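You operate a simulated robot arm through the tools that you are given. There is no shell and no other tool. Be economical: measure what you need, move in short steps, check, and stop when the job is done.

You are at the controls of a simulated two-armed robot. One attempt, no reset.

TASK
Turn the yellow knob to 1. Shut the bench drawer. Press the round red button three times. Push the battery drawer shut. Pick up the red float with one hand, pass it to the other hand and put it on the long counter. Do these in any order.

It is judged by the outcome, as a careful person would: the job done as asked, and still so three seconds after it is handed in. It fails if anything else is knocked over, pushed out of place, dropped, spilled or broken.

THE ROBOT
Two 6-joint arms with two-finger grippers on one trunk, on a base that drives. Base frame: it is fixed to the floor where the robot stands at the start and does not move with it; the origin is under the middle of the robot, x ahead of it, y to its left, z up. Readings come in mm, degrees, newtons and seconds.
The left shoulder is at the start at [70, 176, 1240], the right one opposite. With the tool pointing down near the work surface each hand reaches from about 460 to 780 mm from the robot's upright axis, wherever it stands, measured 20 degrees to its own side. Places, roughly: battery drawer [800, 200, 1000]; bench drawer [-2700, -3600, 700]; long counter [-3700, -1000, 900]; red float (7x7x14 cm) [-3200, -3800, 1200]; round red button [1100, -100, 500]; yellow knob [700, 200, 900]. Payload 2.45 kg a hand.
The TCP of each hand is the grasp point between the finger pads, 26 mm short of the fingertips. In the tool frame z runs along the fingers and y along their closing line. The gripper opens to 96 mm. The gripper's body begins 69 mm behind the TCP.
Orientation is that of the tool frame in the base frame, as a unit quaternion [x, y, z, w]. With the fingers straight down and closing along the base's y, the tool's x points along the base's -x, its y along +y and its z along -z.

THE INTERFACE
- The arms move only by the tool step_arm. It takes "left_deltas", "right_deltas" or both (then of equal length, played together; a hand with none holds still); each is a list of rows, each a list of 7 numbers: the opening in per cent of the stroke, from 0 (shut) to 100 (fully open), then the shift along the base's x, y, z in cm, then the turn, a rotation vector about the base's x, y, z in degrees. In form: [[hand, x, y, z, wx, wy, wz], ...]. A call has 1 to 12 rows; each row is the pose to reach, as a shift and turn from the pose commanded when the call began. Rows are played at 5 a second. More than 50 mm and 8.6 degrees between two rows, or a gripper value outside its range, and nothing of the call is played. A pose out of reach is approached as far as the arm can. The call stops where the force on the tool passes 40 N (or 10 N more than at its start, if that is more) or the arm is blocked; 0.2 s more then pass. Each finger halts on what it meets, pressing with about 35 N; the grip force reading is that of the motor and also rises with nothing between the fingers. The clock runs only during rows and for 0.2 s after the last one: add rows that repeat a pose to give the fingers time. It gives the time, the measured TCP pose, the force on the tool (base axes), the opening and the grip force at its end, in the units of the frame above (readings bear some noise), with the torque about the TCP (base axes, N m) and any sound that the robot's microphone picked up, and new pictures: "show" is both (left out), scene, wrist or none (wrist: the cameras of the hands that moved).
- Cameras (640 x 400 px; columns grow to the right, rows downward): "scene" is now at [136.5, 15.1, 1554.8]; the picture's right is [0.18, -0.98, 0.00], its down [-0.60, -0.11, -0.79] and it looks along [0.78, 0.14, -0.61] (base axes); focal length 295 px, centre (320, 200). "left" rides on the left gripper at [82, -3, -98] in its tool frame; the picture's right is [0.04, 1.00, 0.00], its down [-0.73, 0.03, -0.68] and it looks along [-0.68, 0.03, 0.73] (tool axes); focal length 256 px, centre (320, 200). "right" rides on the right gripper at [82, 3, -98] in its tool frame; the picture's right is [-0.04, 1.00, 0.00], its down [-0.73, -0.03, -0.68] and it looks along [-0.68, -0.03, 0.73] (tool axes); focal length 256 px, centre (320, 200). There is no depth. A picture from a camera that has moved, and an enlarged one, comes with that camera's place and axes in the base frame and with its lens.
- move_column(by): slides the trunk up (or, below 0, down) by that many mm; the arms and the scene camera ride with it, the base frame stays. It gives what a move gives, with no picture.
- drive_base(legs): drives the robot by 1 to 6 legs, each [ahead, left, turn to the left] in mm, mm and degrees, along the robot's own axes; the way and the turn of a leg run together, so that a leg with both is an arc; at most 1500 mm and 180 degrees a leg. The arms and the cameras ride along, it lands a little off, and it stops where it bumps. It gives what a move gives, and a new picture of the scene camera.
- head_to(pan, tilt): turns the head with the scene camera to pan (to the left, within 86 degrees either way) and tilt (down, from -29 to 69), counted from straight ahead of the robot. It gives what a move gives, and a new picture of the scene camera.
- zoom(camera, box): a new picture of the part [left, top, right, bottom] of that camera's present view, enlarged. No time passes.
- close_job(): hands the job in; it is judged then, once.

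Go step by step. Nothing tells you exact positions but the pictures and the camera data: compare them with the known pose of the tool, close in by small moves and look again before you grip or let go. The budget is 165 turns and 260 pictures, counting those below and the enlarged ones. Unless the task says otherwise, let go and move clear before handing in.

The tools are called after "Emit:" as name(argument=value, ...) on one line, values as JSON. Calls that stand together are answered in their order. step_arm: Moves the arms, as the interface text tells. Its arguments: {"type":"object","properties":{"left_deltas":{"type":"array","items":{"type":"array","items":{"type":"number"}}},"right_deltas":{"type":"array","items":{"type":"array","items":{"type":"number"}}},"show":{"type":"string","enum":["both","scene","wrist","none"]}},"required":[]} The other tools are called the same way: move_column (by) slides the trunk up or down; drive_base (legs) drives the base; head_to (pan, tilt) turns the head that bears the scene camera; zoom (camera, box) takes an enlarged picture of a part of a camera's view; close_job () hands the job in.

At the start:

```text
t: 0.0
left_tool_pos: [583.3, 274.1, 1270.1]
left_ee_rot: [-0.001, 1.0, -0.001, 0.0]
left_wrist_force: [0.6, 0.4, 0.5]
left_wrist_torque: [-0.04, 0.03, -0.01]
left_finger_gap: 96.1
left_gripper_force: 0.0
right_tool_pos: [505.0, -181.9, 1151.2]
right_ee_rot: [0.0, 1.0, 0.0, 0.0]
right_wrist_force: [-0.5, -0.2, 0.9]
right_wrist_torque: [0.04, 0.0, 0.01]
right_finger_gap: 95.8
right_gripper_force: 0.0
trunk travel left (down, up): [-725.0, 115.0]
robot x, y, heading: [-2.2, 0.9, 0.1]
head pan, tilt: [10.5, 37.6]
```

scene: 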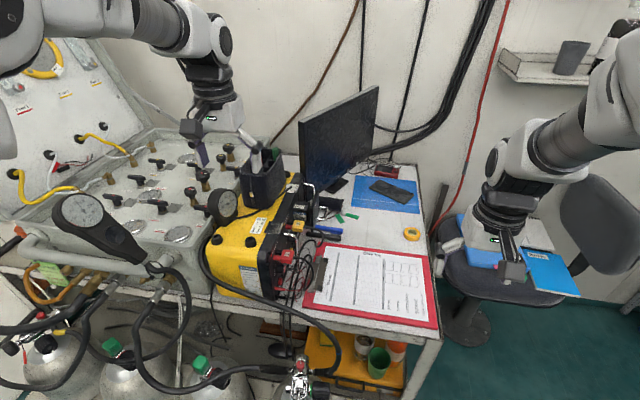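
right: 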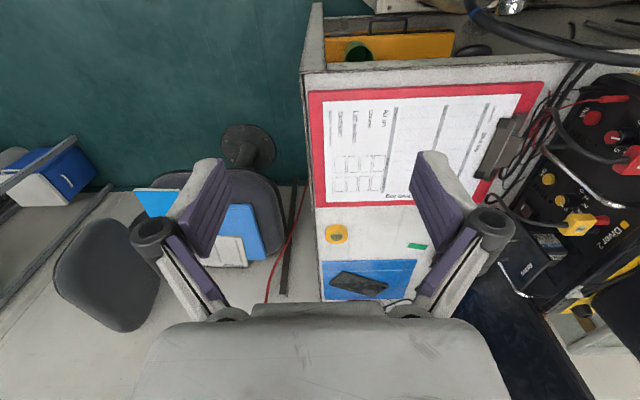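
left: 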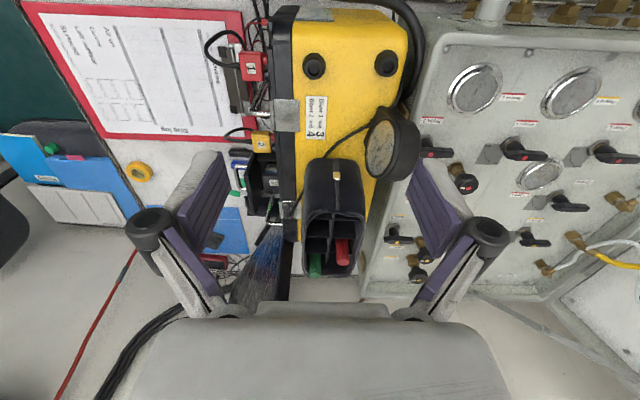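

I see the yellow device on the desk with its panel facing to my right, where the yellow knob and battery drawer probably are. I'll zoom in on it.

Emit:
zoom(camera="scene", box=[200, 170, 360, 310])

Emit:
zoom(camera="right", box=[470, 60, 640, 330])

Emit:
zoom(camera="left", box=[200, 0, 400, 280])

```text
2.86 times, centred on (280, 240) of scene
camera zoom: at [136.5, 15.1, 1554.8], right [0.18, -0.98, 0.0], down [-0.6, -0.11, -0.79], along [0.78, 0.14, -0.61], focal length 842 px, centre (434, 86)
```

zoom: 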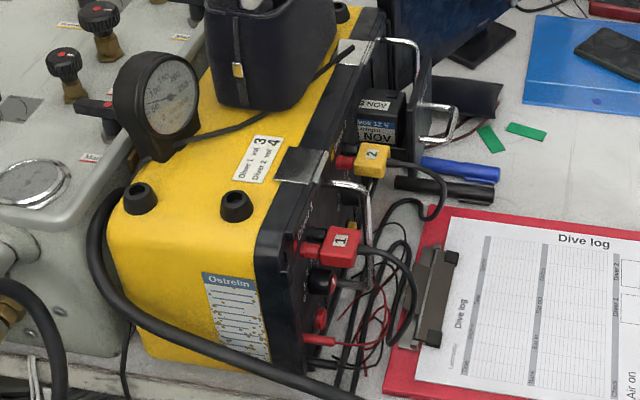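

```text
1.48 times, centred on (555, 195) of right
camera zoom: at [423.3, -179.0, 1249.1], right [0.04, 1.0, 0.0], down [0.73, -0.03, 0.68], along [0.68, -0.03, -0.73], focal length 379 px, centre (-28, 207)
```

zoom: 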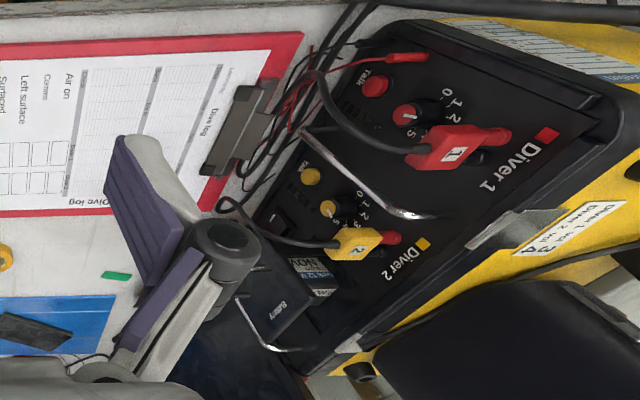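

```text
1.43 times, centred on (300, 140) of left
camera zoom: at [502.4, 270.6, 1369.5], right [-0.04, 1.0, 0.0], down [0.73, 0.03, 0.68], along [0.68, 0.03, -0.73], focal length 366 px, centre (349, 286)
```

zoom: 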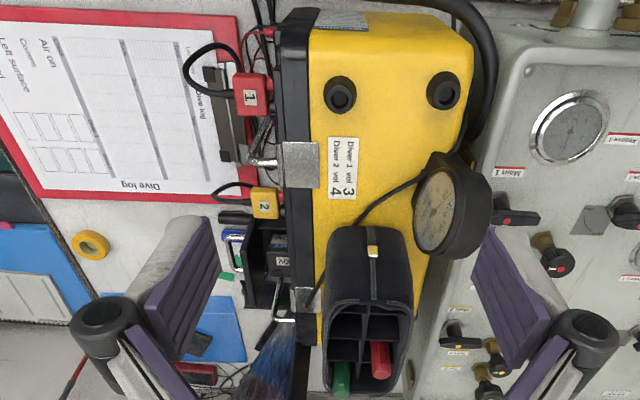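

The panel faces −y; I place the yellow knob near (722, 200, 945) by triangulation, and the battery drawer behind it. I'll bring the right hand round to face the panel (+y) and look closer.

Emit:
step_arm(right_deltas=[[50, 0.8, 1.5, -1.6, 7.5, 0, 0], [50, 1.6, 3, -3.2, 15, 0, 0], [50, 2.4, 4.5, -4.8, 22.5, 0, 0], [50, 3.2, 6, -6.4, 30, 0, 0], [50, 4, 7.5, -8, 37.5, 0, 0], [50, 4.8, 9, -9.6, 45, 0, 0], [50, 5.6, 10.5, -11.2, 52.5, 0, 0], [50, 6.4, 12, -12.8, 60, 0, 0], [50, 7.2, 13.5, -14.4, 67.5, 0, 0], [50, 8, 15, -16, 75, 0, 0], [50, 8.8, 16.5, -17.6, 82.5, 0, 0], [50, 9.5, 18, -19.1, 90, 0, 0]])

```text
t: 2.6
left_tool_pos: [585.7, 274.3, 1270.4]
left_ee_rot: [0.001, 1.0, 0.001, -0.001]
left_wrist_force: [0.7, 0.9, 0.5]
left_wrist_torque: [0.01, 0.03, -0.02]
left_finger_gap: 96.1
left_gripper_force: 0.0
right_tool_pos: [602.6, -1.7, 958.6]
right_ee_rot: [0.0, 0.706, 0.708, -0.001]
right_wrist_force: [0.2, 1.3, 0.3]
right_wrist_torque: [0.02, 0.01, -0.02]
right_finger_gap: 47.8
right_gripper_force: 0.0
trunk travel left (down, up): [-725.0, 115.0]
robot x, y, heading: [1.8, 2.0, 0.1]
head pan, tilt: [10.5, 37.6]
camera scene: at [137.8, 15.2, 1554.7], right [0.18, -0.98, 0.0], down [-0.6, -0.11, -0.79], along [0.78, 0.14, -0.61], focal length 295 px, centre (320, 200)
camera right: at [520.0, -100.5, 961.4], right [0.04, 0.0, 1.0], down [0.73, -0.68, -0.03], along [0.68, 0.73, -0.03], focal length 256 px, centre (320, 200)
```

scene: 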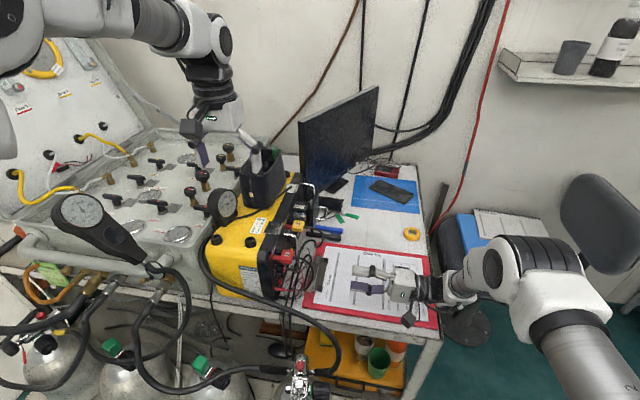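
right: 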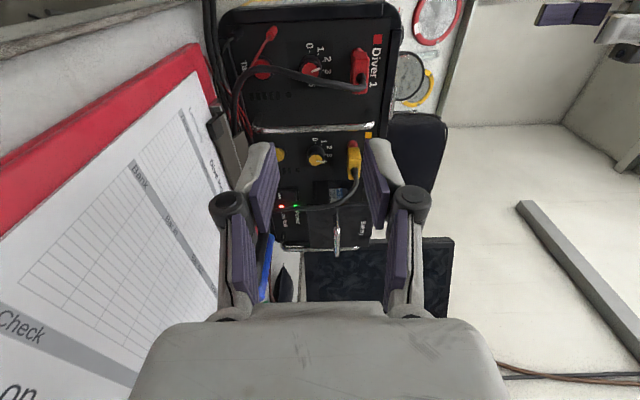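

Emit:
zoom(camera="right", box=[250, 110, 410, 260])

Emit:
zoom(camera="right", box=[285, 125, 365, 175])

```text
2.67 times, centred on (330, 185) of right
camera zoom: at [520.0, -100.5, 961.4], right [0.04, 0.0, 1.0], down [0.73, -0.68, -0.03], along [0.68, 0.73, -0.03], focal length 683 px, centre (293, 240)
```

zoom: 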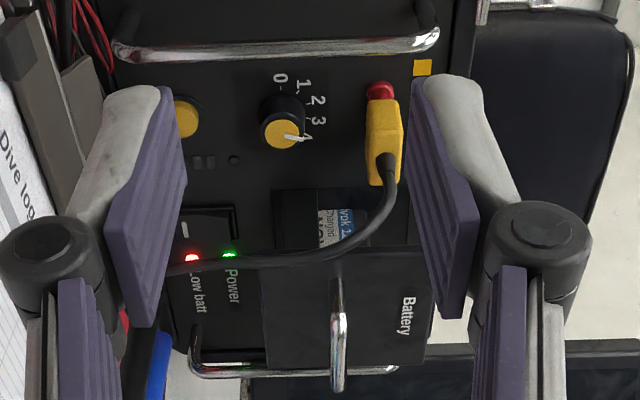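

```text
8.00 times, centred on (325, 150) of right
camera zoom: at [520.0, -100.5, 961.4], right [0.04, 0.0, 1.0], down [0.73, -0.68, -0.03], along [0.68, 0.73, -0.03], focal length 2048 px, centre (280, 600)
```

zoom: 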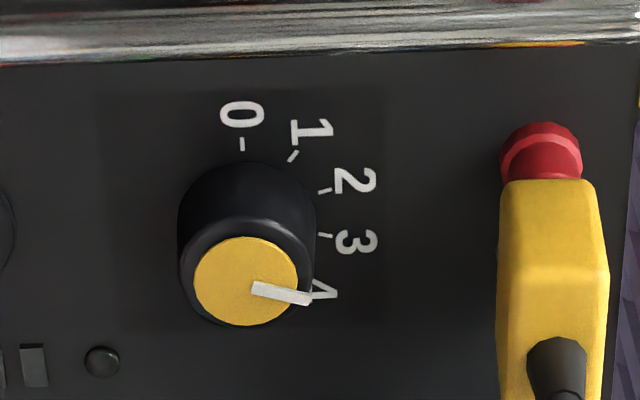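

The dial runs 0–5 with the yellow cap near (722, 199, 946); the battery drawer sticks out about 50 mm beside it. A cable loop hangs in front of the knob, so I'll take a view from another spot to measure it.

Emit:
step_arm(right_deltas=[[50, 4, -2, 0, 0, 0, 0], [50, 8, -4, 0, 0, 0, 0], [50, 11, -6, 0, 0, 0, 0], [50, 14, -8, 0, 0, 0, 0], [50, 14, -8, 0, 0, 0, 0]], show="none")

Emit:
zoom(camera="right", box=[230, 60, 410, 260])

Emit:
zoom(camera="left", box=[220, 80, 300, 240])

```text
t: 3.8
left_tool_pos: [585.0, 273.9, 1270.0]
left_ee_rot: [0.0, 1.0, 0.0, 0.0]
left_wrist_force: [0.3, 0.5, -0.3]
left_wrist_torque: [-0.02, -0.01, -0.01]
left_finger_gap: 95.9
left_gripper_force: 0.1
right_tool_pos: [704.3, -69.1, 968.7]
right_ee_rot: [0.0, 0.707, 0.707, 0.0]
right_wrist_force: [0.5, 0.8, -0.1]
right_wrist_torque: [-0.01, -0.02, 0.02]
right_finger_gap: 48.1
right_gripper_force: 0.1
right hand out of reach, approached as far as the arm can: row 3, 4, 5
trunk travel left (down, up): [-725.0, 115.0]
robot x, y, heading: [0.0, -0.4, -0.2]
head pan, tilt: [10.5, 37.6]
```

```text
2.00 times, centred on (320, 160) of right
camera zoom: at [621.8, -168.6, 972.5], right [0.04, 0.0, 1.0], down [0.73, -0.68, -0.03], along [0.68, 0.73, -0.03], focal length 512 px, centre (320, 280)
```

zoom: 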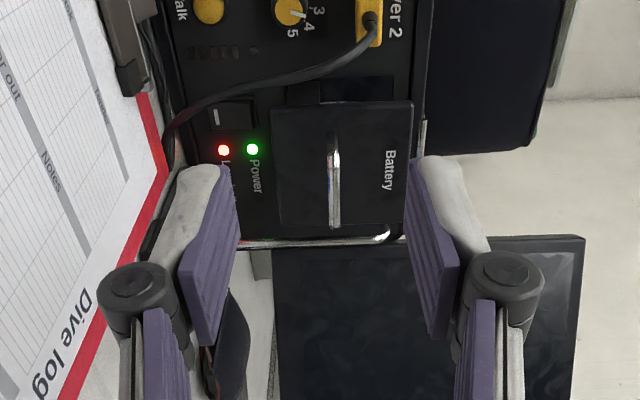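

```text
2.50 times, centred on (260, 160) of left
camera zoom: at [503.0, 270.4, 1369.3], right [-0.04, 1.0, 0.0], down [0.73, 0.03, 0.68], along [0.68, 0.03, -0.73], focal length 640 px, centre (470, 300)
```

zoom: 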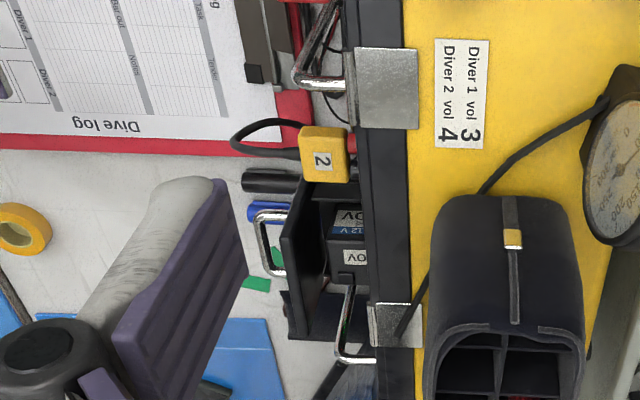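

The cable hangs at about x=738, y=126, so I'll reach the knob tilted in from the −x side. The reach is tight, so I'll tuck the left hand up and check the floor in front for room to drive closer.

Emit:
step_arm(left_deltas=[[50, -4, 1, 3, 0, 0, 0], [50, -8, 2, 5, 0, 0, 0], [50, -12, 4, 8, 0, 0, 0], [50, -15, 6, 12, 0, 0, 0]], right_deltas=[[50, -4, 0, 0, 0, 0, 0], [50, -8, 0, 0, 0, 0, 0], [50, -12, 0, 0, 0, 0, 0], [50, -16, -2, 0, 0, 0, 0]], show="none")

Emit:
head_to(pan=0, tilt=69)

```text
refused: row 1 steps farther than a row can; nothing moved
```

```text
t: 4.8
left_tool_pos: [583.3, 273.2, 1270.1]
left_ee_rot: [0.0, 1.0, 0.0, -0.001]
left_wrist_force: [-1.0, -0.2, 0.1]
left_wrist_torque: [-0.01, -0.01, 0.02]
left_finger_gap: 95.8
left_gripper_force: 0.0
right_tool_pos: [702.5, -70.6, 969.3]
right_ee_rot: [0.0, 0.708, 0.706, 0.001]
right_wrist_force: [-0.6, 0.4, 0.2]
right_wrist_torque: [0.05, -0.01, -0.03]
right_finger_gap: 47.9
right_gripper_force: 0.1
trunk travel left (down, up): [-725.0, 115.0]
robot x, y, heading: [1.7, 0.7, 0.4]
head pan, tilt: [0.0, 68.8]
camera scene: at [107.4, -0.6, 1515.1], right [0.0, -1.0, 0.0], down [-0.93, 0.0, -0.36], along [0.36, 0.0, -0.93], focal length 295 px, centre (320, 200)
```

scene: 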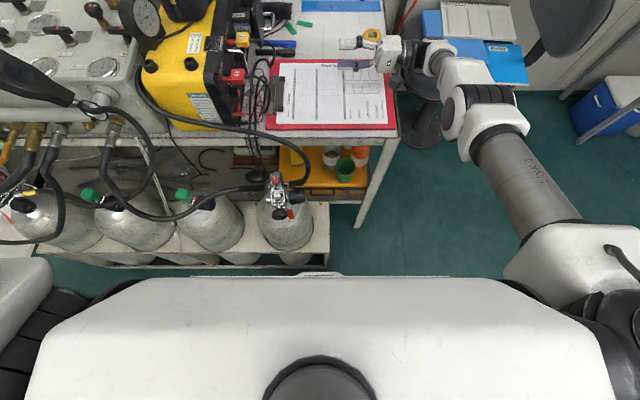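

The cylinder rack blocks driving closer, so I'll work from here with the column lowered. First the left hand swings sideways, yawed so its camera faces the battery drawer, and the right hand backs off.

Emit:
step_arm(left_deltas=[[20, 0, -1.5, 0, 0, 0, 7.5], [20, 0, -3, 0, 0, 0, 15], [20, 0, -4.5, 0, 0, 0, 22.5], [10, 0, -6, 0, 0, 0, 30], [0, 0, -7.5, 0, 0, 0, 37.5], [0, 0, -9, 0, 0, 0, 45], [0, 0, -10.5, 0, 0, 0, 52.5], [0, 0, -12, 0, 0, 0, 60], [0, 0, -13.5, 0, 0, 0, 67.5], [0, 0, -15, 0, 0, 0, 75], [0, 0, -16, 0, 0, 0, 82.5], [0, 0, -17, 0, 0, 0, 90]], right_deltas=[[50, -2, -1, 0, 0, 0, 0], [50, -4, -2, 0, 0, 0, 0], [50, -6, -3, 0, 0, 0, 0], [50, -8, -4, 0, 0, 0, 0], [50, -10, -5, 0, 0, 0, 0], [50, -12, -6, 0, 0, 0, 0], [50, -14, -7, 0, 0, 0, 0], [50, -16, -8, 0, 0, 0, 0], [50, -18, -9, 0, 0, 0, 0], [50, -20, -10, 0, 0, 0, 0], [50, -20, -10, 0, 0, 0, 0], [50, -20, -10, 0, 0, 0, 0]], show="none")

Emit:
move_column(by=-100)

Emit:
zoom(camera="left", box=[0, 0, 640, 400])

```text
t: 7.4
left_tool_pos: [582.3, 102.7, 1271.2]
left_ee_rot: [0.708, -0.707, 0.0, 0.001]
left_wrist_force: [0.3, -0.1, 0.4]
left_wrist_torque: [0.04, -0.01, 0.02]
left_finger_gap: 0.0
left_gripper_force: 28.5
right_tool_pos: [504.5, -171.3, 968.3]
right_ee_rot: [0.0, 0.707, 0.708, 0.0]
right_wrist_force: [-0.5, 0.5, -1.0]
right_wrist_torque: [0.0, 0.02, 0.01]
right_finger_gap: 48.0
right_gripper_force: 0.0
trunk travel left (down, up): [-725.0, 115.0]
robot x, y, heading: [2.8, 0.1, 0.2]
head pan, tilt: [0.0, 68.8]
```

```text
t: 8.7
left_tool_pos: [583.7, 103.4, 1171.1]
left_ee_rot: [0.707, -0.707, -0.001, 0.0]
left_wrist_force: [-0.5, 0.2, 0.6]
left_wrist_torque: [0.0, 0.01, -0.01]
left_finger_gap: 0.0
left_gripper_force: 28.4
right_tool_pos: [503.4, -170.3, 868.0]
right_ee_rot: [0.0, 0.707, 0.707, 0.0]
right_wrist_force: [-0.7, -0.3, -0.1]
right_wrist_torque: [0.01, 0.02, 0.03]
right_finger_gap: 48.0
right_gripper_force: 0.0
trunk travel left (down, up): [-625.0, 215.0]
robot x, y, heading: [3.0, 0.7, -0.3]
head pan, tilt: [0.0, 68.8]
```

```text
1.00 times, centred on (320, 200) of left (not enlarged: the box is as wide or as high as the picture)
camera zoom: at [587.3, 21.5, 1270.6], right [-1.0, -0.04, 0.0], down [-0.03, 0.73, 0.68], along [-0.03, 0.68, -0.73], focal length 256 px, centre (320, 200)
```

zoom: 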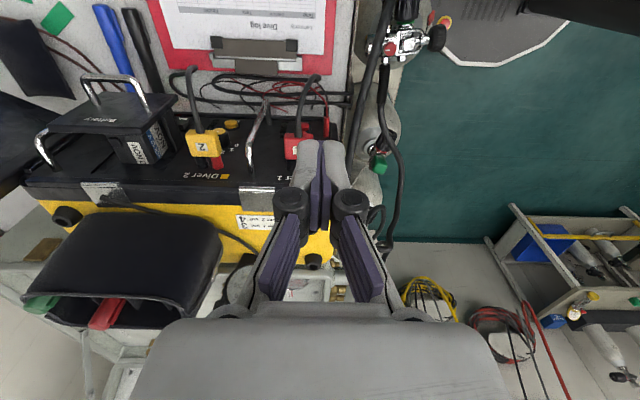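

The left camera shows the open drawer, knob, connector and cable clearly. I'll bring the closed left fingers, tilted forward, to a spot just in front of the drawer and above its height.

Emit:
step_arm(left_deltas=[[0, 2, 0, 0, 0, -4, 0], [0, 4, 0, 0, 0, -8, 0], [0, 6, 0, 0, 0, -12, 0], [0, 8, 0, -1, 0, -16, 0], [0, 10, 0, -2, 0, -20, 0], [0, 12, 0, -3, 0, -24, 0], [0, 14, 0, -4, 0, -28, 0], [0, 16, 0, -5, 0, -31, 0], [0, 18, 0, -6, 0, -34, 0], [0, 20, 0, -7, 0, -37, 0], [0, 22.5, 0, -9, 0, -37, 0], [0, 22.5, 0, -10, 0, -37, 0]], show="wrist")

Emit:
head_to(pan=10, tilt=38)

```text
t: 11.3
left_tool_pos: [808.5, 102.0, 1071.5]
left_ee_rot: [-0.671, 0.671, -0.224, 0.224]
left_wrist_force: [0.1, -0.1, 0.1]
left_wrist_torque: [-0.02, -0.06, -0.02]
left_finger_gap: 0.0
left_gripper_force: 29.0
right_tool_pos: [502.8, -170.8, 869.3]
right_ee_rot: [0.001, 0.707, 0.707, 0.0]
right_wrist_force: [-0.7, 0.5, -0.5]
right_wrist_torque: [0.01, 0.03, -0.02]
right_finger_gap: 48.1
right_gripper_force: 0.1
trunk travel left (down, up): [-625.0, 215.0]
robot x, y, heading: [-0.8, 1.4, 0.1]
head pan, tilt: [0.0, 68.8]
camera left: at [751.4, 19.9, 1153.0], right [-0.8, -0.04, -0.6], down [-0.43, 0.73, 0.52], along [0.42, 0.68, -0.6], focal length 256 px, centre (320, 200)
```

left: 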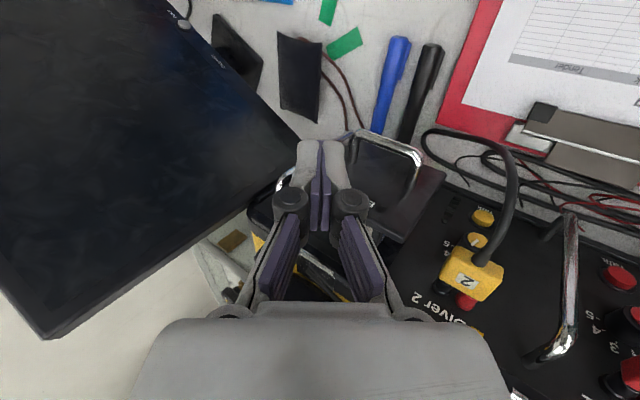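

```text
t: 12.2
left_tool_pos: [808.5, 101.7, 1072.0]
left_ee_rot: [-0.67, 0.671, -0.225, 0.225]
left_wrist_force: [0.3, -0.1, 0.7]
left_wrist_torque: [0.03, 0.0, -0.01]
left_finger_gap: 0.0
left_gripper_force: 28.5
right_tool_pos: [503.3, -170.8, 869.9]
right_ee_rot: [-0.001, 0.707, 0.707, 0.0]
right_wrist_force: [0.0, 0.8, -0.6]
right_wrist_torque: [0.0, -0.01, 0.0]
right_finger_gap: 48.0
right_gripper_force: 0.0
trunk travel left (down, up): [-625.0, 215.0]
robot x, y, heading: [0.2, 1.2, 0.2]
head pan, tilt: [10.0, 38.0]
camera scene: at [136.4, 14.1, 1454.1], right [0.17, -0.98, 0.0], down [-0.61, -0.11, -0.79], along [0.78, 0.14, -0.62], focal length 295 px, centre (320, 200)
```

scene: 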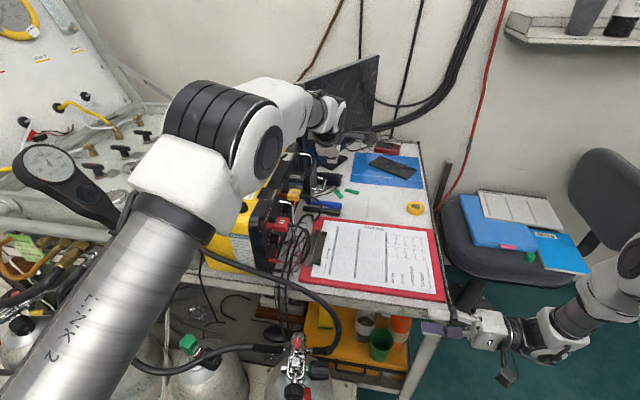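

The drawer's chrome handle sits about z 975; I'll lower so the fingertips stay above it, then push the face toward +y until it stops.

Emit:
step_arm(left_deltas=[[0, 0, 0, -2.5, 0, 0, 0], [0, 0, 0, -5, 0, 0, 0], [0, 0, 2, -5, 0, 0, 0], [0, 0, 4, -5, 0, 0, 0], [0, 0, 5, -5, 0, 0, 0], [0, 0, 5, -5, 0, 0, 0]], show="wrist")

```text
t: 13.7
left_tool_pos: [809.2, 153.0, 1019.4]
left_ee_rot: [0.671, -0.67, 0.225, -0.225]
left_wrist_force: [-0.4, -0.8, -0.4]
left_wrist_torque: [0.03, -0.02, 0.0]
left_finger_gap: 0.0
left_gripper_force: 28.8
right_tool_pos: [503.7, -170.3, 868.7]
right_ee_rot: [0.0, 0.706, 0.708, 0.001]
right_wrist_force: [0.1, -0.7, -0.4]
right_wrist_torque: [0.01, 0.01, -0.01]
right_finger_gap: 48.1
right_gripper_force: 0.1
trunk travel left (down, up): [-625.0, 215.0]
robot x, y, heading: [-2.9, 1.4, -0.1]
head pan, tilt: [10.0, 38.0]
camera left: at [752.8, 71.4, 1101.1], right [-0.8, -0.04, -0.6], down [-0.43, 0.73, 0.52], along [0.42, 0.68, -0.6], focal length 256 px, centre (320, 200)
```

left: 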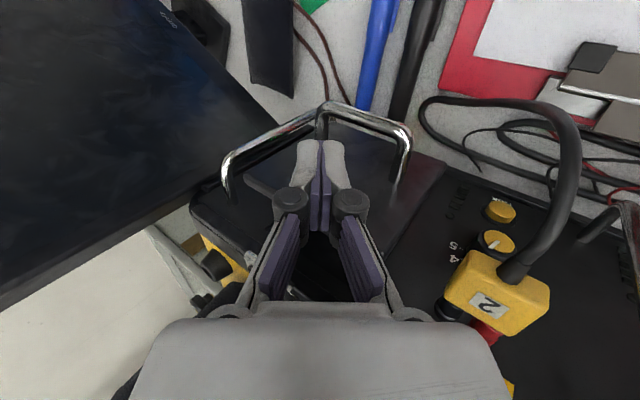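

The tips are at the drawer face, clear of the handle and guard. I'll push on.

Emit:
step_arm(left_deltas=[[0, 0, 1, 0, 0, 0, 0], [0, 0, 2, 0, 0, 0, 0], [0, 0, 3, 0, 0, 0, 0], [0, 0, 4, 0, 0, 0, 0], [0, 0, 4.7, 0, 0, 0, 0], [0, 0, 5.4, 0, 0, 0, 0], [0, 0, 6, 0, 0, 0, 0]], show="wrist")

```text
t: 15.1
left_tool_pos: [809.4, 196.2, 1020.6]
left_ee_rot: [-0.666, 0.675, -0.225, 0.224]
left_wrist_force: [0.1, -23.5, -0.5]
left_wrist_torque: [0.05, -0.02, 0.19]
left_finger_gap: 6.2
left_gripper_force: 27.9
right_tool_pos: [502.1, -175.5, 870.2]
right_ee_rot: [0.002, 0.708, 0.707, 0.003]
right_wrist_force: [-0.8, 1.1, 0.5]
right_wrist_torque: [-0.04, -0.01, -0.04]
right_finger_gap: 47.9
right_gripper_force: 0.0
trunk travel left (down, up): [-625.0, 215.0]
robot x, y, heading: [-1.2, -0.5, -0.4]
head pan, tilt: [10.0, 38.0]
stopped in row 7 (left hand): the force on the tool passed its limit at 44 N (the readings are from after the stop); the commanded pose is now the measured one
camera left: at [752.0, 115.1, 1101.8], right [-0.8, -0.03, -0.6], down [-0.42, 0.74, 0.53], along [0.43, 0.67, -0.6], focal length 256 px, centre (320, 200)
```

left: 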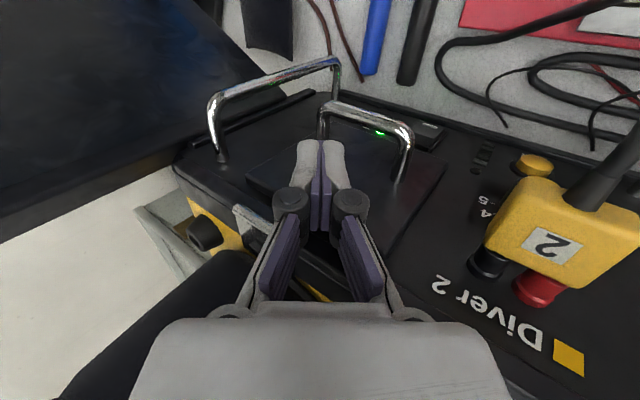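

The push was met by a hard stop and the drawer looks nearly flush. I'll back off and check.

Emit:
step_arm(left_deltas=[[0, 0, -2, 0, 0, 0, 0], [0, 0, -5, 0, 0, 0, 0], [0, 0, -8, 1, 0, 0, 0], [0, 0, -9, 4, 0, 0, 0], [0, 0, -9, 8, 0, 0, 0]], show="wrist")

Emit:
zoom(camera="left", box=[240, 120, 480, 260])

```text
t: 16.3
left_tool_pos: [807.2, 106.9, 1101.6]
left_ee_rot: [-0.668, 0.674, -0.224, 0.224]
left_wrist_force: [-0.8, 0.4, -0.2]
left_wrist_torque: [0.01, 0.01, -0.01]
left_finger_gap: 0.2
left_gripper_force: 28.4
right_tool_pos: [503.1, -173.0, 868.6]
right_ee_rot: [0.001, 0.707, 0.707, 0.002]
right_wrist_force: [0.6, 0.1, -1.1]
right_wrist_torque: [0.0, -0.02, 0.0]
right_finger_gap: 48.0
right_gripper_force: 0.2
trunk travel left (down, up): [-625.0, 215.0]
robot x, y, heading: [-0.7, -0.6, -0.4]
head pan, tilt: [10.0, 38.0]
camera left: at [750.6, 26.4, 1183.2], right [-0.8, -0.03, -0.6], down [-0.43, 0.74, 0.53], along [0.42, 0.68, -0.6], focal length 256 px, centre (320, 200)
```

left: 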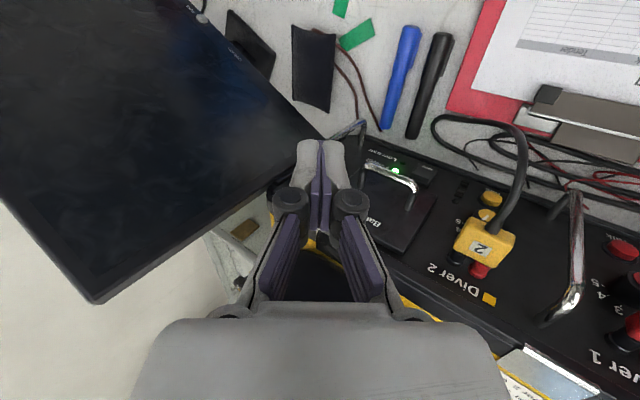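

```text
2.67 times, centred on (360, 190) of left
camera zoom: at [750.6, 26.4, 1183.2], right [-0.8, -0.03, -0.6], down [-0.43, 0.74, 0.53], along [0.42, 0.68, -0.6], focal length 683 px, centre (213, 227)
```

zoom: 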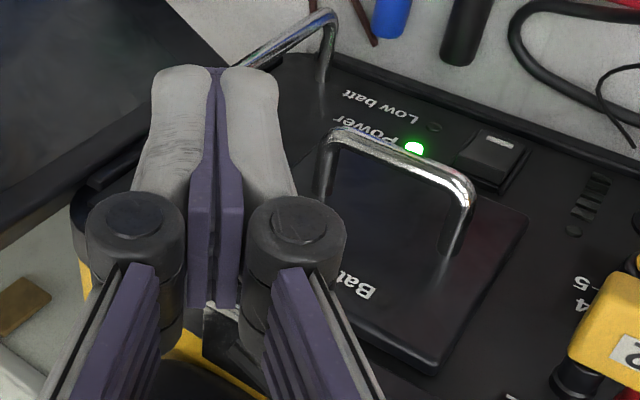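

The battery drawer is shut and the red "low batt" lamp has gone out. I'll pull the left hand back over the desk, keeping its camera on the knob.

Emit:
step_arm(left_deltas=[[0, -3, 0, 3, 0, 4, 0], [0, -6, 0, 5, 0, 8, 0], [0, -8, 0, 7, 0, 12, 0], [0, -10, 0, 8, 0, 16, 0], [0, -12, 0, 9, 0, 20, 0], [0, -14, 1, 10, 0, 24, 0], [0, -16, 2, 11, 0, 28, 0], [0, -18, 4, 12, 0, 31, 0], [0, -20, 6, 12, 0, 34, 0], [0, -22, 8, 12, 0, 37, 0], [0, -22, 8, 12, 0, 37, 0]], show="wrist")

```text
t: 18.7
left_tool_pos: [588.9, 189.2, 1220.6]
left_ee_rot: [-0.705, 0.71, -0.001, -0.003]
left_wrist_force: [0.0, 0.4, 0.0]
left_wrist_torque: [-0.02, 0.0, 0.02]
left_finger_gap: 0.1
left_gripper_force: 28.4
right_tool_pos: [502.6, -173.9, 869.1]
right_ee_rot: [0.001, 0.707, 0.707, 0.001]
right_wrist_force: [0.5, -0.3, -0.7]
right_wrist_torque: [0.01, 0.04, 0.03]
right_finger_gap: 47.7
right_gripper_force: 0.1
trunk travel left (down, up): [-625.0, 215.0]
robot x, y, heading: [-0.6, -1.0, -0.4]
head pan, tilt: [10.0, 38.0]
camera left: at [592.0, 108.7, 1318.7], right [-1.0, -0.03, 0.0], down [-0.02, 0.74, 0.68], along [-0.02, 0.68, -0.74], focal length 256 px, centre (320, 200)
```

left: 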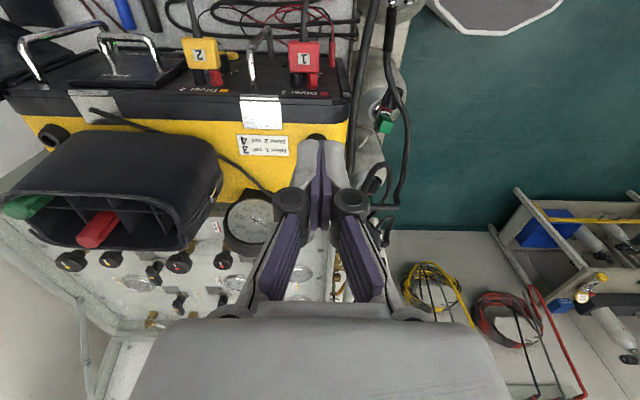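

Knob pointer sits at 3 (about 19° right of top) and 1 is at −56°, so a turn of −75° about +y is needed. I'll bring the right hand to a pregrasp, tilted 28° so it clears the cable.

Emit:
step_arm(right_deltas=[[50, 1, 1.5, 4, 0, 0, -5], [50, 2.5, 4, 8, 0, 0, -10], [45, 4.5, 7.5, 10, 0, 0, -15], [40, 6.5, 10.5, 10.8, 0, 0, -20], [35, 8.5, 13, 10.8, 0, 0, -24], [33, 10, 15.4, 10.8, 0, 0, -28], [33, 10, 15.4, 10.8, 0, 0, -28]], show="none")

Emit:
step_arm(right_deltas=[[33, 1.3, 2.2, 0, 0, 6, 0], [33, 2.6, 4.4, 0, 0, 12, 0], [33, 3.9, 6.6, 0, 0, 18, 0], [33, 5.2, 8.8, 0, 0, 24, 0], [33, 6.6, 11.2, 0, 0, 30, 0], [33, 6.6, 11.2, 0, 0, 30, 0]], show="both")

```text
t: 20.3
left_tool_pos: [589.6, 189.5, 1219.3]
left_ee_rot: [-0.705, 0.71, -0.001, -0.001]
left_wrist_force: [-1.2, -0.1, 0.1]
left_wrist_torque: [0.04, 0.01, -0.02]
left_finger_gap: 0.0
left_gripper_force: 29.3
right_tool_pos: [604.1, -18.1, 977.1]
right_ee_rot: [0.173, 0.685, 0.686, 0.172]
right_wrist_force: [0.5, -0.1, 0.6]
right_wrist_torque: [0.0, 0.02, 0.01]
right_finger_gap: 31.7
right_gripper_force: 0.1
trunk travel left (down, up): [-625.0, 215.0]
robot x, y, heading: [-1.9, 1.7, -0.3]
head pan, tilt: [10.0, 38.0]
```

```text
t: 21.7
left_tool_pos: [588.5, 190.0, 1219.6]
left_ee_rot: [-0.706, 0.708, -0.001, -0.002]
left_wrist_force: [0.7, -0.2, -0.5]
left_wrist_torque: [-0.01, 0.03, -0.02]
left_finger_gap: 0.1
left_gripper_force: 28.6
right_tool_pos: [668.2, 93.3, 977.2]
right_ee_rot: [0.344, 0.707, 0.618, -0.011]
right_wrist_force: [-0.8, -0.4, 0.6]
right_wrist_torque: [0.0, 0.02, -0.01]
right_finger_gap: 31.8
right_gripper_force: 0.1
trunk travel left (down, up): [-625.0, 215.0]
robot x, y, heading: [0.1, -3.4, -0.2]
head pan, tilt: [10.0, 38.0]
camera scene: at [136.2, 12.7, 1454.2], right [0.17, -0.99, 0.0], down [-0.61, -0.1, -0.79], along [0.78, 0.13, -0.62], focal length 295 px, centre (320, 200)
camera right: at [568.0, 44.1, 1038.9], right [0.53, -0.02, 0.85], down [0.27, -0.95, -0.19], along [0.8, 0.33, -0.5], focal length 256 px, centre (320, 200)
```

scene: 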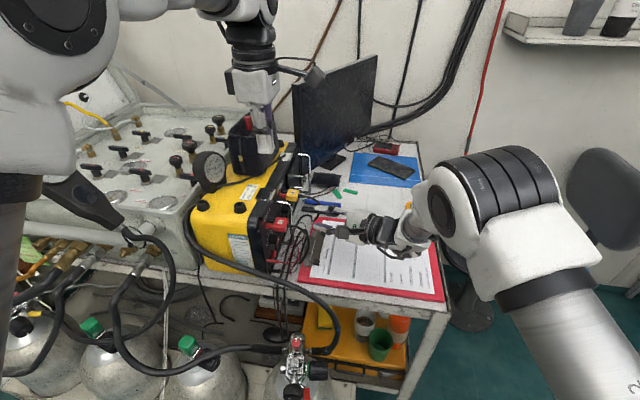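
right: 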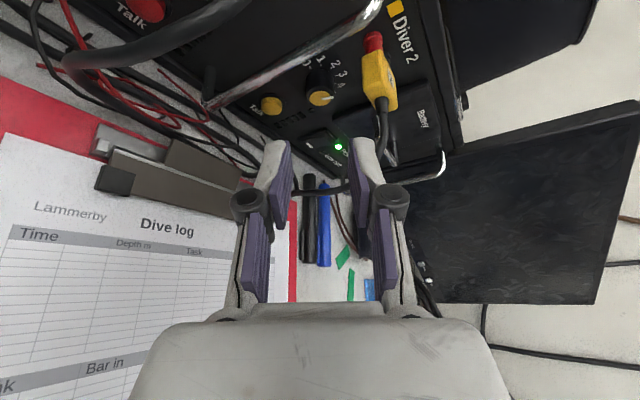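

The knob lies between the fingers along the tool axis; the connector is close to the right finger. I'll advance halfway and look again.

Emit:
step_arm(right_deltas=[[33, 0.95, 2.06, -0.55, 0, 0, 0], [33, 1.9, 4.12, -1.1, 0, 0, 0], [33, 2.84, 6.18, -1.65, 0, 0, 0], [33, 2.84, 6.18, -1.65, 0, 0, 0]], show="none")

Emit:
zoom(camera="right", box=[220, 40, 420, 180])

Emit:
zoom(camera="left", box=[140, 0, 340, 130])

```text
t: 22.7
left_tool_pos: [587.6, 189.8, 1219.4]
left_ee_rot: [-0.705, 0.709, 0.0, -0.002]
left_wrist_force: [0.2, -0.2, -0.1]
left_wrist_torque: [-0.01, -0.01, 0.03]
left_finger_gap: 0.0
left_gripper_force: 28.3
right_tool_pos: [709.1, 140.1, 959.1]
right_ee_rot: [0.343, 0.708, 0.617, -0.012]
right_wrist_force: [-0.4, 0.3, 0.0]
right_wrist_torque: [-0.03, -0.02, 0.02]
right_finger_gap: 31.4
right_gripper_force: 0.1
right hand out of reach, approached as far as the arm can: row 2, 3, 4
trunk travel left (down, up): [-625.0, 215.0]
robot x, y, heading: [-2.5, -2.5, -0.2]
head pan, tilt: [10.0, 38.0]
```

```text
2.86 times, centred on (320, 110) of right
camera zoom: at [607.5, 91.0, 1019.2], right [0.53, -0.02, 0.85], down [0.27, -0.94, -0.19], along [0.8, 0.33, -0.5], focal length 731 px, centre (320, 457)
```

zoom: 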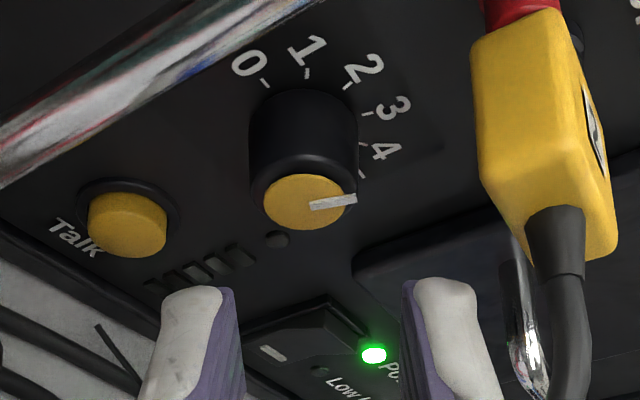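

```text
3.08 times, centred on (240, 65) of left
camera zoom: at [591.6, 109.2, 1319.0], right [-1.0, -0.03, 0.0], down [-0.02, 0.74, 0.68], along [-0.02, 0.68, -0.74], focal length 788 px, centre (566, 615)
```

zoom: 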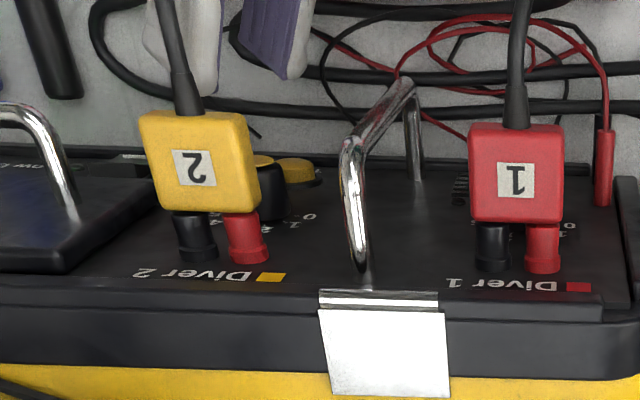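

The arm runs out of reach about 50 mm short. I'll retract the right hand and turn the base left in place, which brings the right shoulder closer to the panel.

Emit:
step_arm(right_deltas=[[33, -1.9, -4.1, 1.1, 0, 0, 0], [33, -3.8, -8, 2.2, 0, 0, 0], [33, -6, -12, 2.5, 0, 0, 0], [33, -9, -15.5, 2.5, 0, 0, 0], [33, -11.5, -19.5, 2.5, 0, 0, 0], [33, -14, -23.5, 2.5, 0, 0, 0], [33, -16.5, -27.5, 2.5, 0, 0, 0], [33, -19, -31.5, 2.5, 0, 0, 0], [33, -21.5, -35.5, 2.5, 0, 0, 0], [33, -23.5, -39.5, 2.5, 0, 0, 0], [33, -25.5, -43.5, 2.5, 0, 0, 0]], show="none")

Emit:
drive_base(legs=[[0, 0, 20], [0, 0, 15]])

```text
t: 25.1
left_tool_pos: [585.5, 186.6, 1221.3]
left_ee_rot: [-0.705, 0.709, 0.0, 0.002]
left_wrist_force: [-0.5, 0.1, 0.9]
left_wrist_torque: [0.02, -0.02, 0.0]
left_finger_gap: 0.0
left_gripper_force: 28.2
right_tool_pos: [452.6, -300.4, 982.7]
right_ee_rot: [0.344, 0.706, 0.619, -0.011]
right_wrist_force: [0.3, -0.5, 0.7]
right_wrist_torque: [0.0, 0.04, -0.03]
right_finger_gap: 31.9
right_gripper_force: 0.1
trunk travel left (down, up): [-625.0, 215.0]
robot x, y, heading: [-1.2, -3.2, 0.1]
head pan, tilt: [10.0, 38.0]
```

```text
t: 27.5
left_tool_pos: [370.0, 495.7, 1219.0]
left_ee_rot: [0.887, -0.462, 0.001, 0.002]
left_wrist_force: [0.2, -0.3, -1.1]
left_wrist_torque: [-0.01, 0.02, 0.01]
left_finger_gap: 0.0
left_gripper_force: 28.4
right_tool_pos: [544.4, 18.7, 982.7]
right_ee_rot: [0.114, 0.778, 0.585, -0.198]
right_wrist_force: [-0.2, 1.3, 0.0]
right_wrist_torque: [0.02, -0.03, 0.02]
right_finger_gap: 31.6
right_gripper_force: 0.0
trunk travel left (down, up): [-625.0, 215.0]
robot x, y, heading: [1.1, -2.4, 35.2]
head pan, tilt: [10.0, 38.0]
camera scene: at [103.2, 88.2, 1454.2], right [0.71, -0.71, 0.0], down [-0.43, -0.44, -0.79], along [0.56, 0.56, -0.62], focal length 295 px, centre (320, 200)
```

scene: 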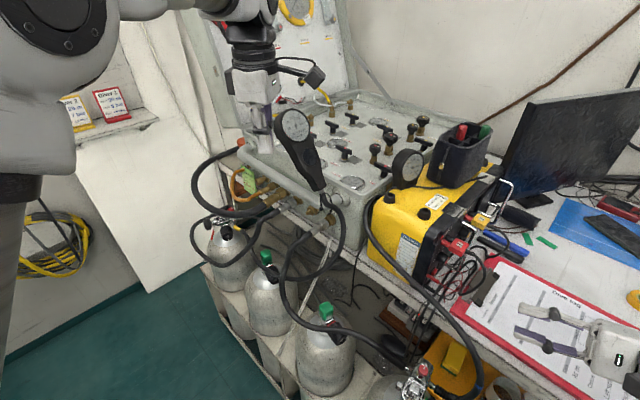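

The base turned 35° freely. I'll undo that turn on the hand and go to the pregrasp again.

Emit:
step_arm(right_deltas=[[33, 1, -1, 0, 0, 0, -7], [33, 2.5, -1, 0, 0, 0, -14], [33, 4.5, 0, 0, 0, 0, -21], [33, 6.5, 1.5, 0, 0, 0, -28], [33, 8.5, 3.5, 0, 0, 0, -35.1], [33, 10.5, 5.5, -0.3, 0, 0, -35.1], [33, 12.4, 7.35, -0.6, 0, 0, -35.1], [33, 12.4, 7.35, -0.6, 0, 0, -35.1]], show="none")

Emit:
step_arm(right_deltas=[[33, 0.95, 2.06, -0.55, 0, 0, 0], [33, 1.9, 4.12, -1.1, 0, 0, 0], [33, 2.84, 6.18, -1.65, 0, 0, 0], [33, 2.84, 6.18, -1.65, 0, 0, 0]], show="none")

Emit:
zoom(camera="right", box=[220, 40, 420, 180])

```text
t: 29.3
left_tool_pos: [370.6, 495.3, 1219.5]
left_ee_rot: [0.887, -0.462, 0.001, 0.001]
left_wrist_force: [0.4, -0.1, 0.4]
left_wrist_torque: [0.03, 0.01, 0.0]
left_finger_gap: 0.1
left_gripper_force: 28.1
right_tool_pos: [629.4, 14.8, 979.6]
right_ee_rot: [0.342, 0.708, 0.618, -0.012]
right_wrist_force: [0.0, 0.0, 0.1]
right_wrist_torque: [-0.01, -0.03, 0.01]
right_finger_gap: 31.9
right_gripper_force: 0.1
right hand out of reach, approached as far as the arm can: row 1, 2, 4, 5, 6, 7, 8
trunk travel left (down, up): [-625.0, 215.0]
robot x, y, heading: [2.1, 3.5, 35.2]
head pan, tilt: [10.0, 38.0]
```

```text
t: 30.3
left_tool_pos: [370.0, 495.3, 1219.4]
left_ee_rot: [0.887, -0.462, 0.001, 0.001]
left_wrist_force: [-0.4, -0.6, -0.1]
left_wrist_torque: [0.0, 0.0, 0.01]
left_finger_gap: 0.1
left_gripper_force: 28.4
right_tool_pos: [625.8, 18.3, 961.7]
right_ee_rot: [0.343, 0.707, 0.618, -0.013]
right_wrist_force: [0.1, -0.4, -0.6]
right_wrist_torque: [0.01, -0.01, 0.02]
right_finger_gap: 31.8
right_gripper_force: 0.0
right hand out of reach, approached as far as the arm can: row 1, 2, 3, 4
trunk travel left (down, up): [-625.0, 215.0]
robot x, y, heading: [-2.0, 0.5, 35.0]
head pan, tilt: [10.0, 38.0]
```

```text
2.86 times, centred on (320, 110) of right
camera zoom: at [524.4, -32.4, 1023.8], right [0.53, -0.02, 0.85], down [0.27, -0.94, -0.19], along [0.8, 0.33, -0.5], focal length 731 px, centre (320, 457)
```

zoom: 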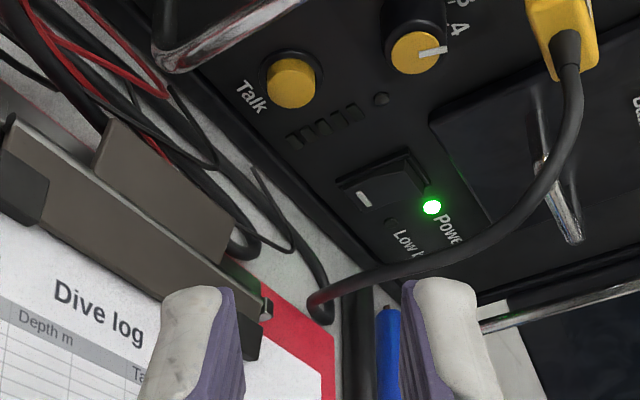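

The limit seems to come from the hand's roll rather than distance. I'll unroll the hand 30° and retry the pregrasp level with the knob.

Emit:
step_arm(right_deltas=[[33, 0, 0, 0, 0, -7.5, 0], [33, 0, 0, 0, 0, -15, 0], [33, 0, 0, 0, 0, -22.5, 0], [33, 0, 0, 0, 0, -30, 0], [33, 1.2, 2.5, -0.5, 0, -30, 0], [33, 2.4, 5, -1, 0, -30, 0], [33, 3.45, 7.4, -1.6, 0, -30, 0], [33, 3.45, 7.4, -1.6, 0, -30, 0]], show="none")

```text
t: 32.1
left_tool_pos: [369.4, 494.6, 1219.6]
left_ee_rot: [0.887, -0.462, 0.002, 0.002]
left_wrist_force: [-0.6, 0.7, 0.6]
left_wrist_torque: [0.0, -0.01, 0.01]
left_finger_gap: 0.0
left_gripper_force: 28.9
right_tool_pos: [622.6, 34.9, 935.0]
right_ee_rot: [0.172, 0.686, 0.686, 0.171]
right_wrist_force: [0.0, -0.6, 0.3]
right_wrist_torque: [-0.02, 0.0, -0.05]
right_finger_gap: 31.5
right_gripper_force: 0.0
right hand out of reach, approached as far as the arm can: row 5, 6, 7, 8
trunk travel left (down, up): [-625.0, 215.0]
robot x, y, heading: [1.6, -2.6, 35.2]
head pan, tilt: [10.0, 38.0]
```

Still short; the wrist pitch is likely limited with the shoulder so high. I'll raise the left hand, then lower the trunk so the right forearm comes in level.

Emit:
step_arm(left_deltas=[[0, -1, -1, 4.5, 0, 0, 0], [0, -2, -2, 9, 0, 0, 0], [0, -3, -3, 13.5, 0, 0, 0], [0, -4, -4, 18, 0, 0, 0], [0, -5, -5, 22.5, 0, 0, 0], [0, -5, -5, 26, 0, 0, 0]], right_deltas=[[33, -2, -3, 3, 0, 0, 0], [33, -4, -5.5, 6, 0, 0, 0], [33, -5, -7, 10, 0, 0, 0], [33, -5, -7, 14, 0, 0, 0], [33, -5, -7, 14, 0, 0, 0], [33, -5, -7, 14, 0, 0, 0]], show="scene")

```text
t: 33.5
left_tool_pos: [301.9, 437.9, 1433.4]
left_ee_rot: [0.887, -0.462, 0.002, 0.0]
left_wrist_force: [-0.1, -0.4, -0.2]
left_wrist_torque: [-0.05, -0.03, 0.01]
left_finger_gap: 0.0
left_gripper_force: 28.7
left hand out of reach, approached as far as the arm can: row 5, 6
right_tool_pos: [577.1, 27.2, 1042.8]
right_ee_rot: [0.171, 0.687, 0.685, 0.172]
right_wrist_force: [0.5, -0.4, 0.7]
right_wrist_torque: [-0.01, 0.01, 0.01]
right_finger_gap: 31.6
right_gripper_force: 0.1
right hand out of reach, approached as far as the arm can: row 1, 2, 3, 4, 5, 6
trunk travel left (down, up): [-625.0, 215.0]
robot x, y, heading: [-2.6, -2.7, 35.1]
head pan, tilt: [10.0, 38.0]
camera scene: at [102.0, 88.7, 1454.2], right [0.71, -0.71, 0.0], down [-0.43, -0.44, -0.79], along [0.56, 0.56, -0.62], focal length 295 px, centre (320, 200)
```

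scene: 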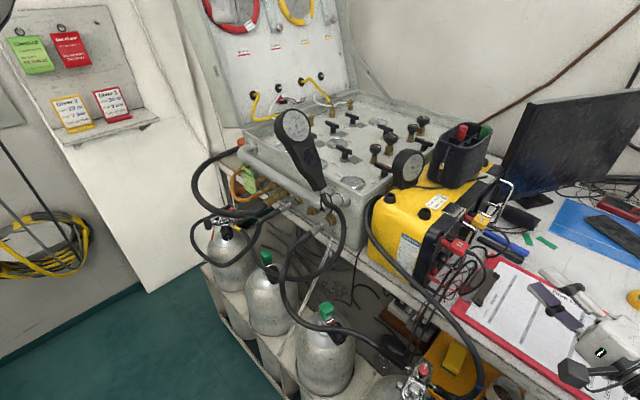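

Pulling back was also out of reach, so here the hand is too close, and the rolled pose was the problem at the first heading. I'll turn back to heading 0 and approach with no upward roll, turning the knob in two bites.

Emit:
drive_base(legs=[[0, 0, -20], [0, 0, -15.1]])

Emit:
step_arm(right_deltas=[[33, 2, 4, 0, 0, 0, 7], [33, 4, 8, 0, 0, 0, 14], [33, 6, 12, -1, 0, 0, 21], [33, 8, 16, -2, 0, 0, 28], [33, 10, 20, -4, 0, 0, 35], [33, 12, 24, -6, 0, 0, 35], [33, 12, 26, -8, 0, 0, 35], [33, 12, 28, -9, 0, 0, 35]], show="wrist")

```text
t: 35.9
left_tool_pos: [499.6, 186.1, 1431.9]
left_ee_rot: [-0.707, 0.708, -0.001, -0.002]
left_wrist_force: [-0.5, -0.1, -0.2]
left_wrist_torque: [-0.04, 0.02, -0.01]
left_finger_gap: 0.0
left_gripper_force: 28.2
right_tool_pos: [487.3, -309.8, 1042.9]
right_ee_rot: [0.37, 0.603, 0.602, 0.369]
right_wrist_force: [0.1, 0.0, -0.8]
right_wrist_torque: [0.01, -0.01, -0.05]
right_finger_gap: 31.8
right_gripper_force: 0.2
trunk travel left (down, up): [-625.0, 215.0]
robot x, y, heading: [1.4, -1.7, 0.3]
head pan, tilt: [10.0, 38.0]
camera scene: at [136.2, 13.9, 1454.2], right [0.17, -0.98, 0.0], down [-0.61, -0.11, -0.79], along [0.78, 0.14, -0.62], focal length 295 px, centre (320, 200)
```

scene: 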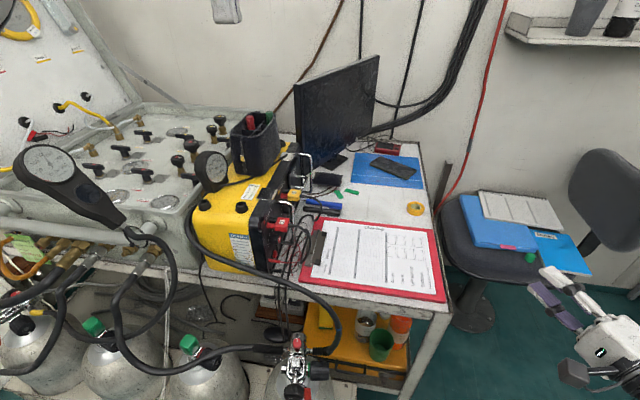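

```text
t: 37.7
left_tool_pos: [500.2, 184.9, 1433.0]
left_ee_rot: [-0.706, 0.708, -0.001, -0.001]
left_wrist_force: [0.6, -0.5, -0.7]
left_wrist_torque: [0.02, 0.0, -0.02]
left_finger_gap: 0.1
left_gripper_force: 28.1
right_tool_pos: [419.1, -174.1, 930.5]
right_ee_rot: [0.172, 0.686, 0.685, 0.172]
right_wrist_force: [-0.4, 0.0, 0.5]
right_wrist_torque: [-0.03, 0.0, -0.02]
right_finger_gap: 31.6
right_gripper_force: 0.0
right hand out of reach, approached as far as the arm can: row 1, 2, 3, 4, 5, 6, 7, 8
trunk travel left (down, up): [-625.0, 215.0]
robot x, y, heading: [3.1, 3.5, 0.3]
head pan, tilt: [10.0, 38.0]
camera right: at [299.9, -223.5, 934.1], right [0.04, -0.02, 1.0], down [0.33, -0.94, -0.03], along [0.94, 0.33, -0.03], focal length 256 px, centre (320, 200)
```

right: 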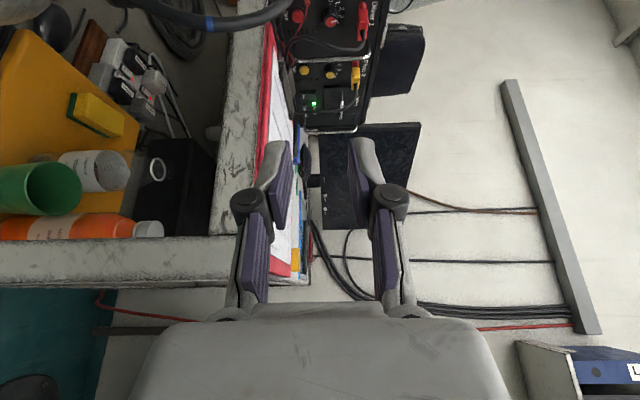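

The right arm drifted into an awkward configuration. I'll restore it to the earlier good pose (tool straight along +y near (505, −174, 969)) and then approach from there.

Emit:
step_arm(right_deltas=[[33, 1, -2, 1, 0, 0, 7], [33, 2, -2, 2, 0, 0, 14], [33, 4, -1, 3, 0, 0, 21], [33, 6, 0, 4, 0, 0, 28], [33, 8.6, 0, 4, 0, 0, 28], [33, 8.6, 0, 4, 0, 0, 28]], show="scene")

```text
t: 39.1
left_tool_pos: [499.9, 184.7, 1433.2]
left_ee_rot: [-0.707, 0.707, -0.001, -0.001]
left_wrist_force: [-0.6, 1.1, -0.1]
left_wrist_torque: [0.0, -0.06, 0.03]
left_finger_gap: 0.0
left_gripper_force: 28.0
right_tool_pos: [346.2, -221.8, 946.2]
right_ee_rot: [-0.001, 0.708, 0.707, 0.001]
right_wrist_force: [-0.2, 0.7, -0.5]
right_wrist_torque: [0.03, -0.01, -0.01]
right_finger_gap: 31.5
right_gripper_force: 0.1
right hand out of reach, approached as far as the arm can: row 1, 2, 3, 4, 5, 6
trunk travel left (down, up): [-625.0, 215.0]
robot x, y, heading: [0.4, -1.5, 0.0]
head pan, tilt: [10.0, 38.0]
camera scene: at [136.2, 13.5, 1454.2], right [0.17, -0.98, 0.0], down [-0.61, -0.11, -0.79], along [0.78, 0.14, -0.62], focal length 295 px, centre (320, 200)
```

scene: 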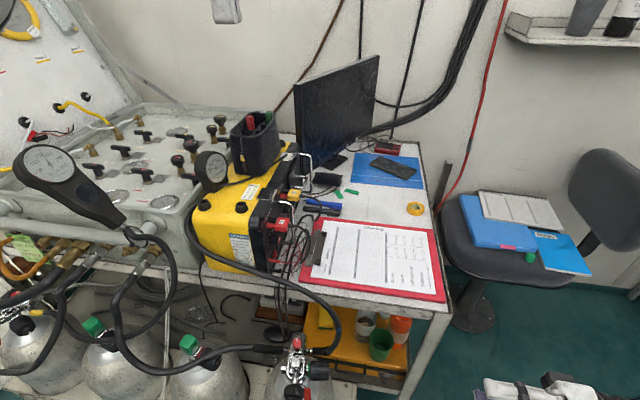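

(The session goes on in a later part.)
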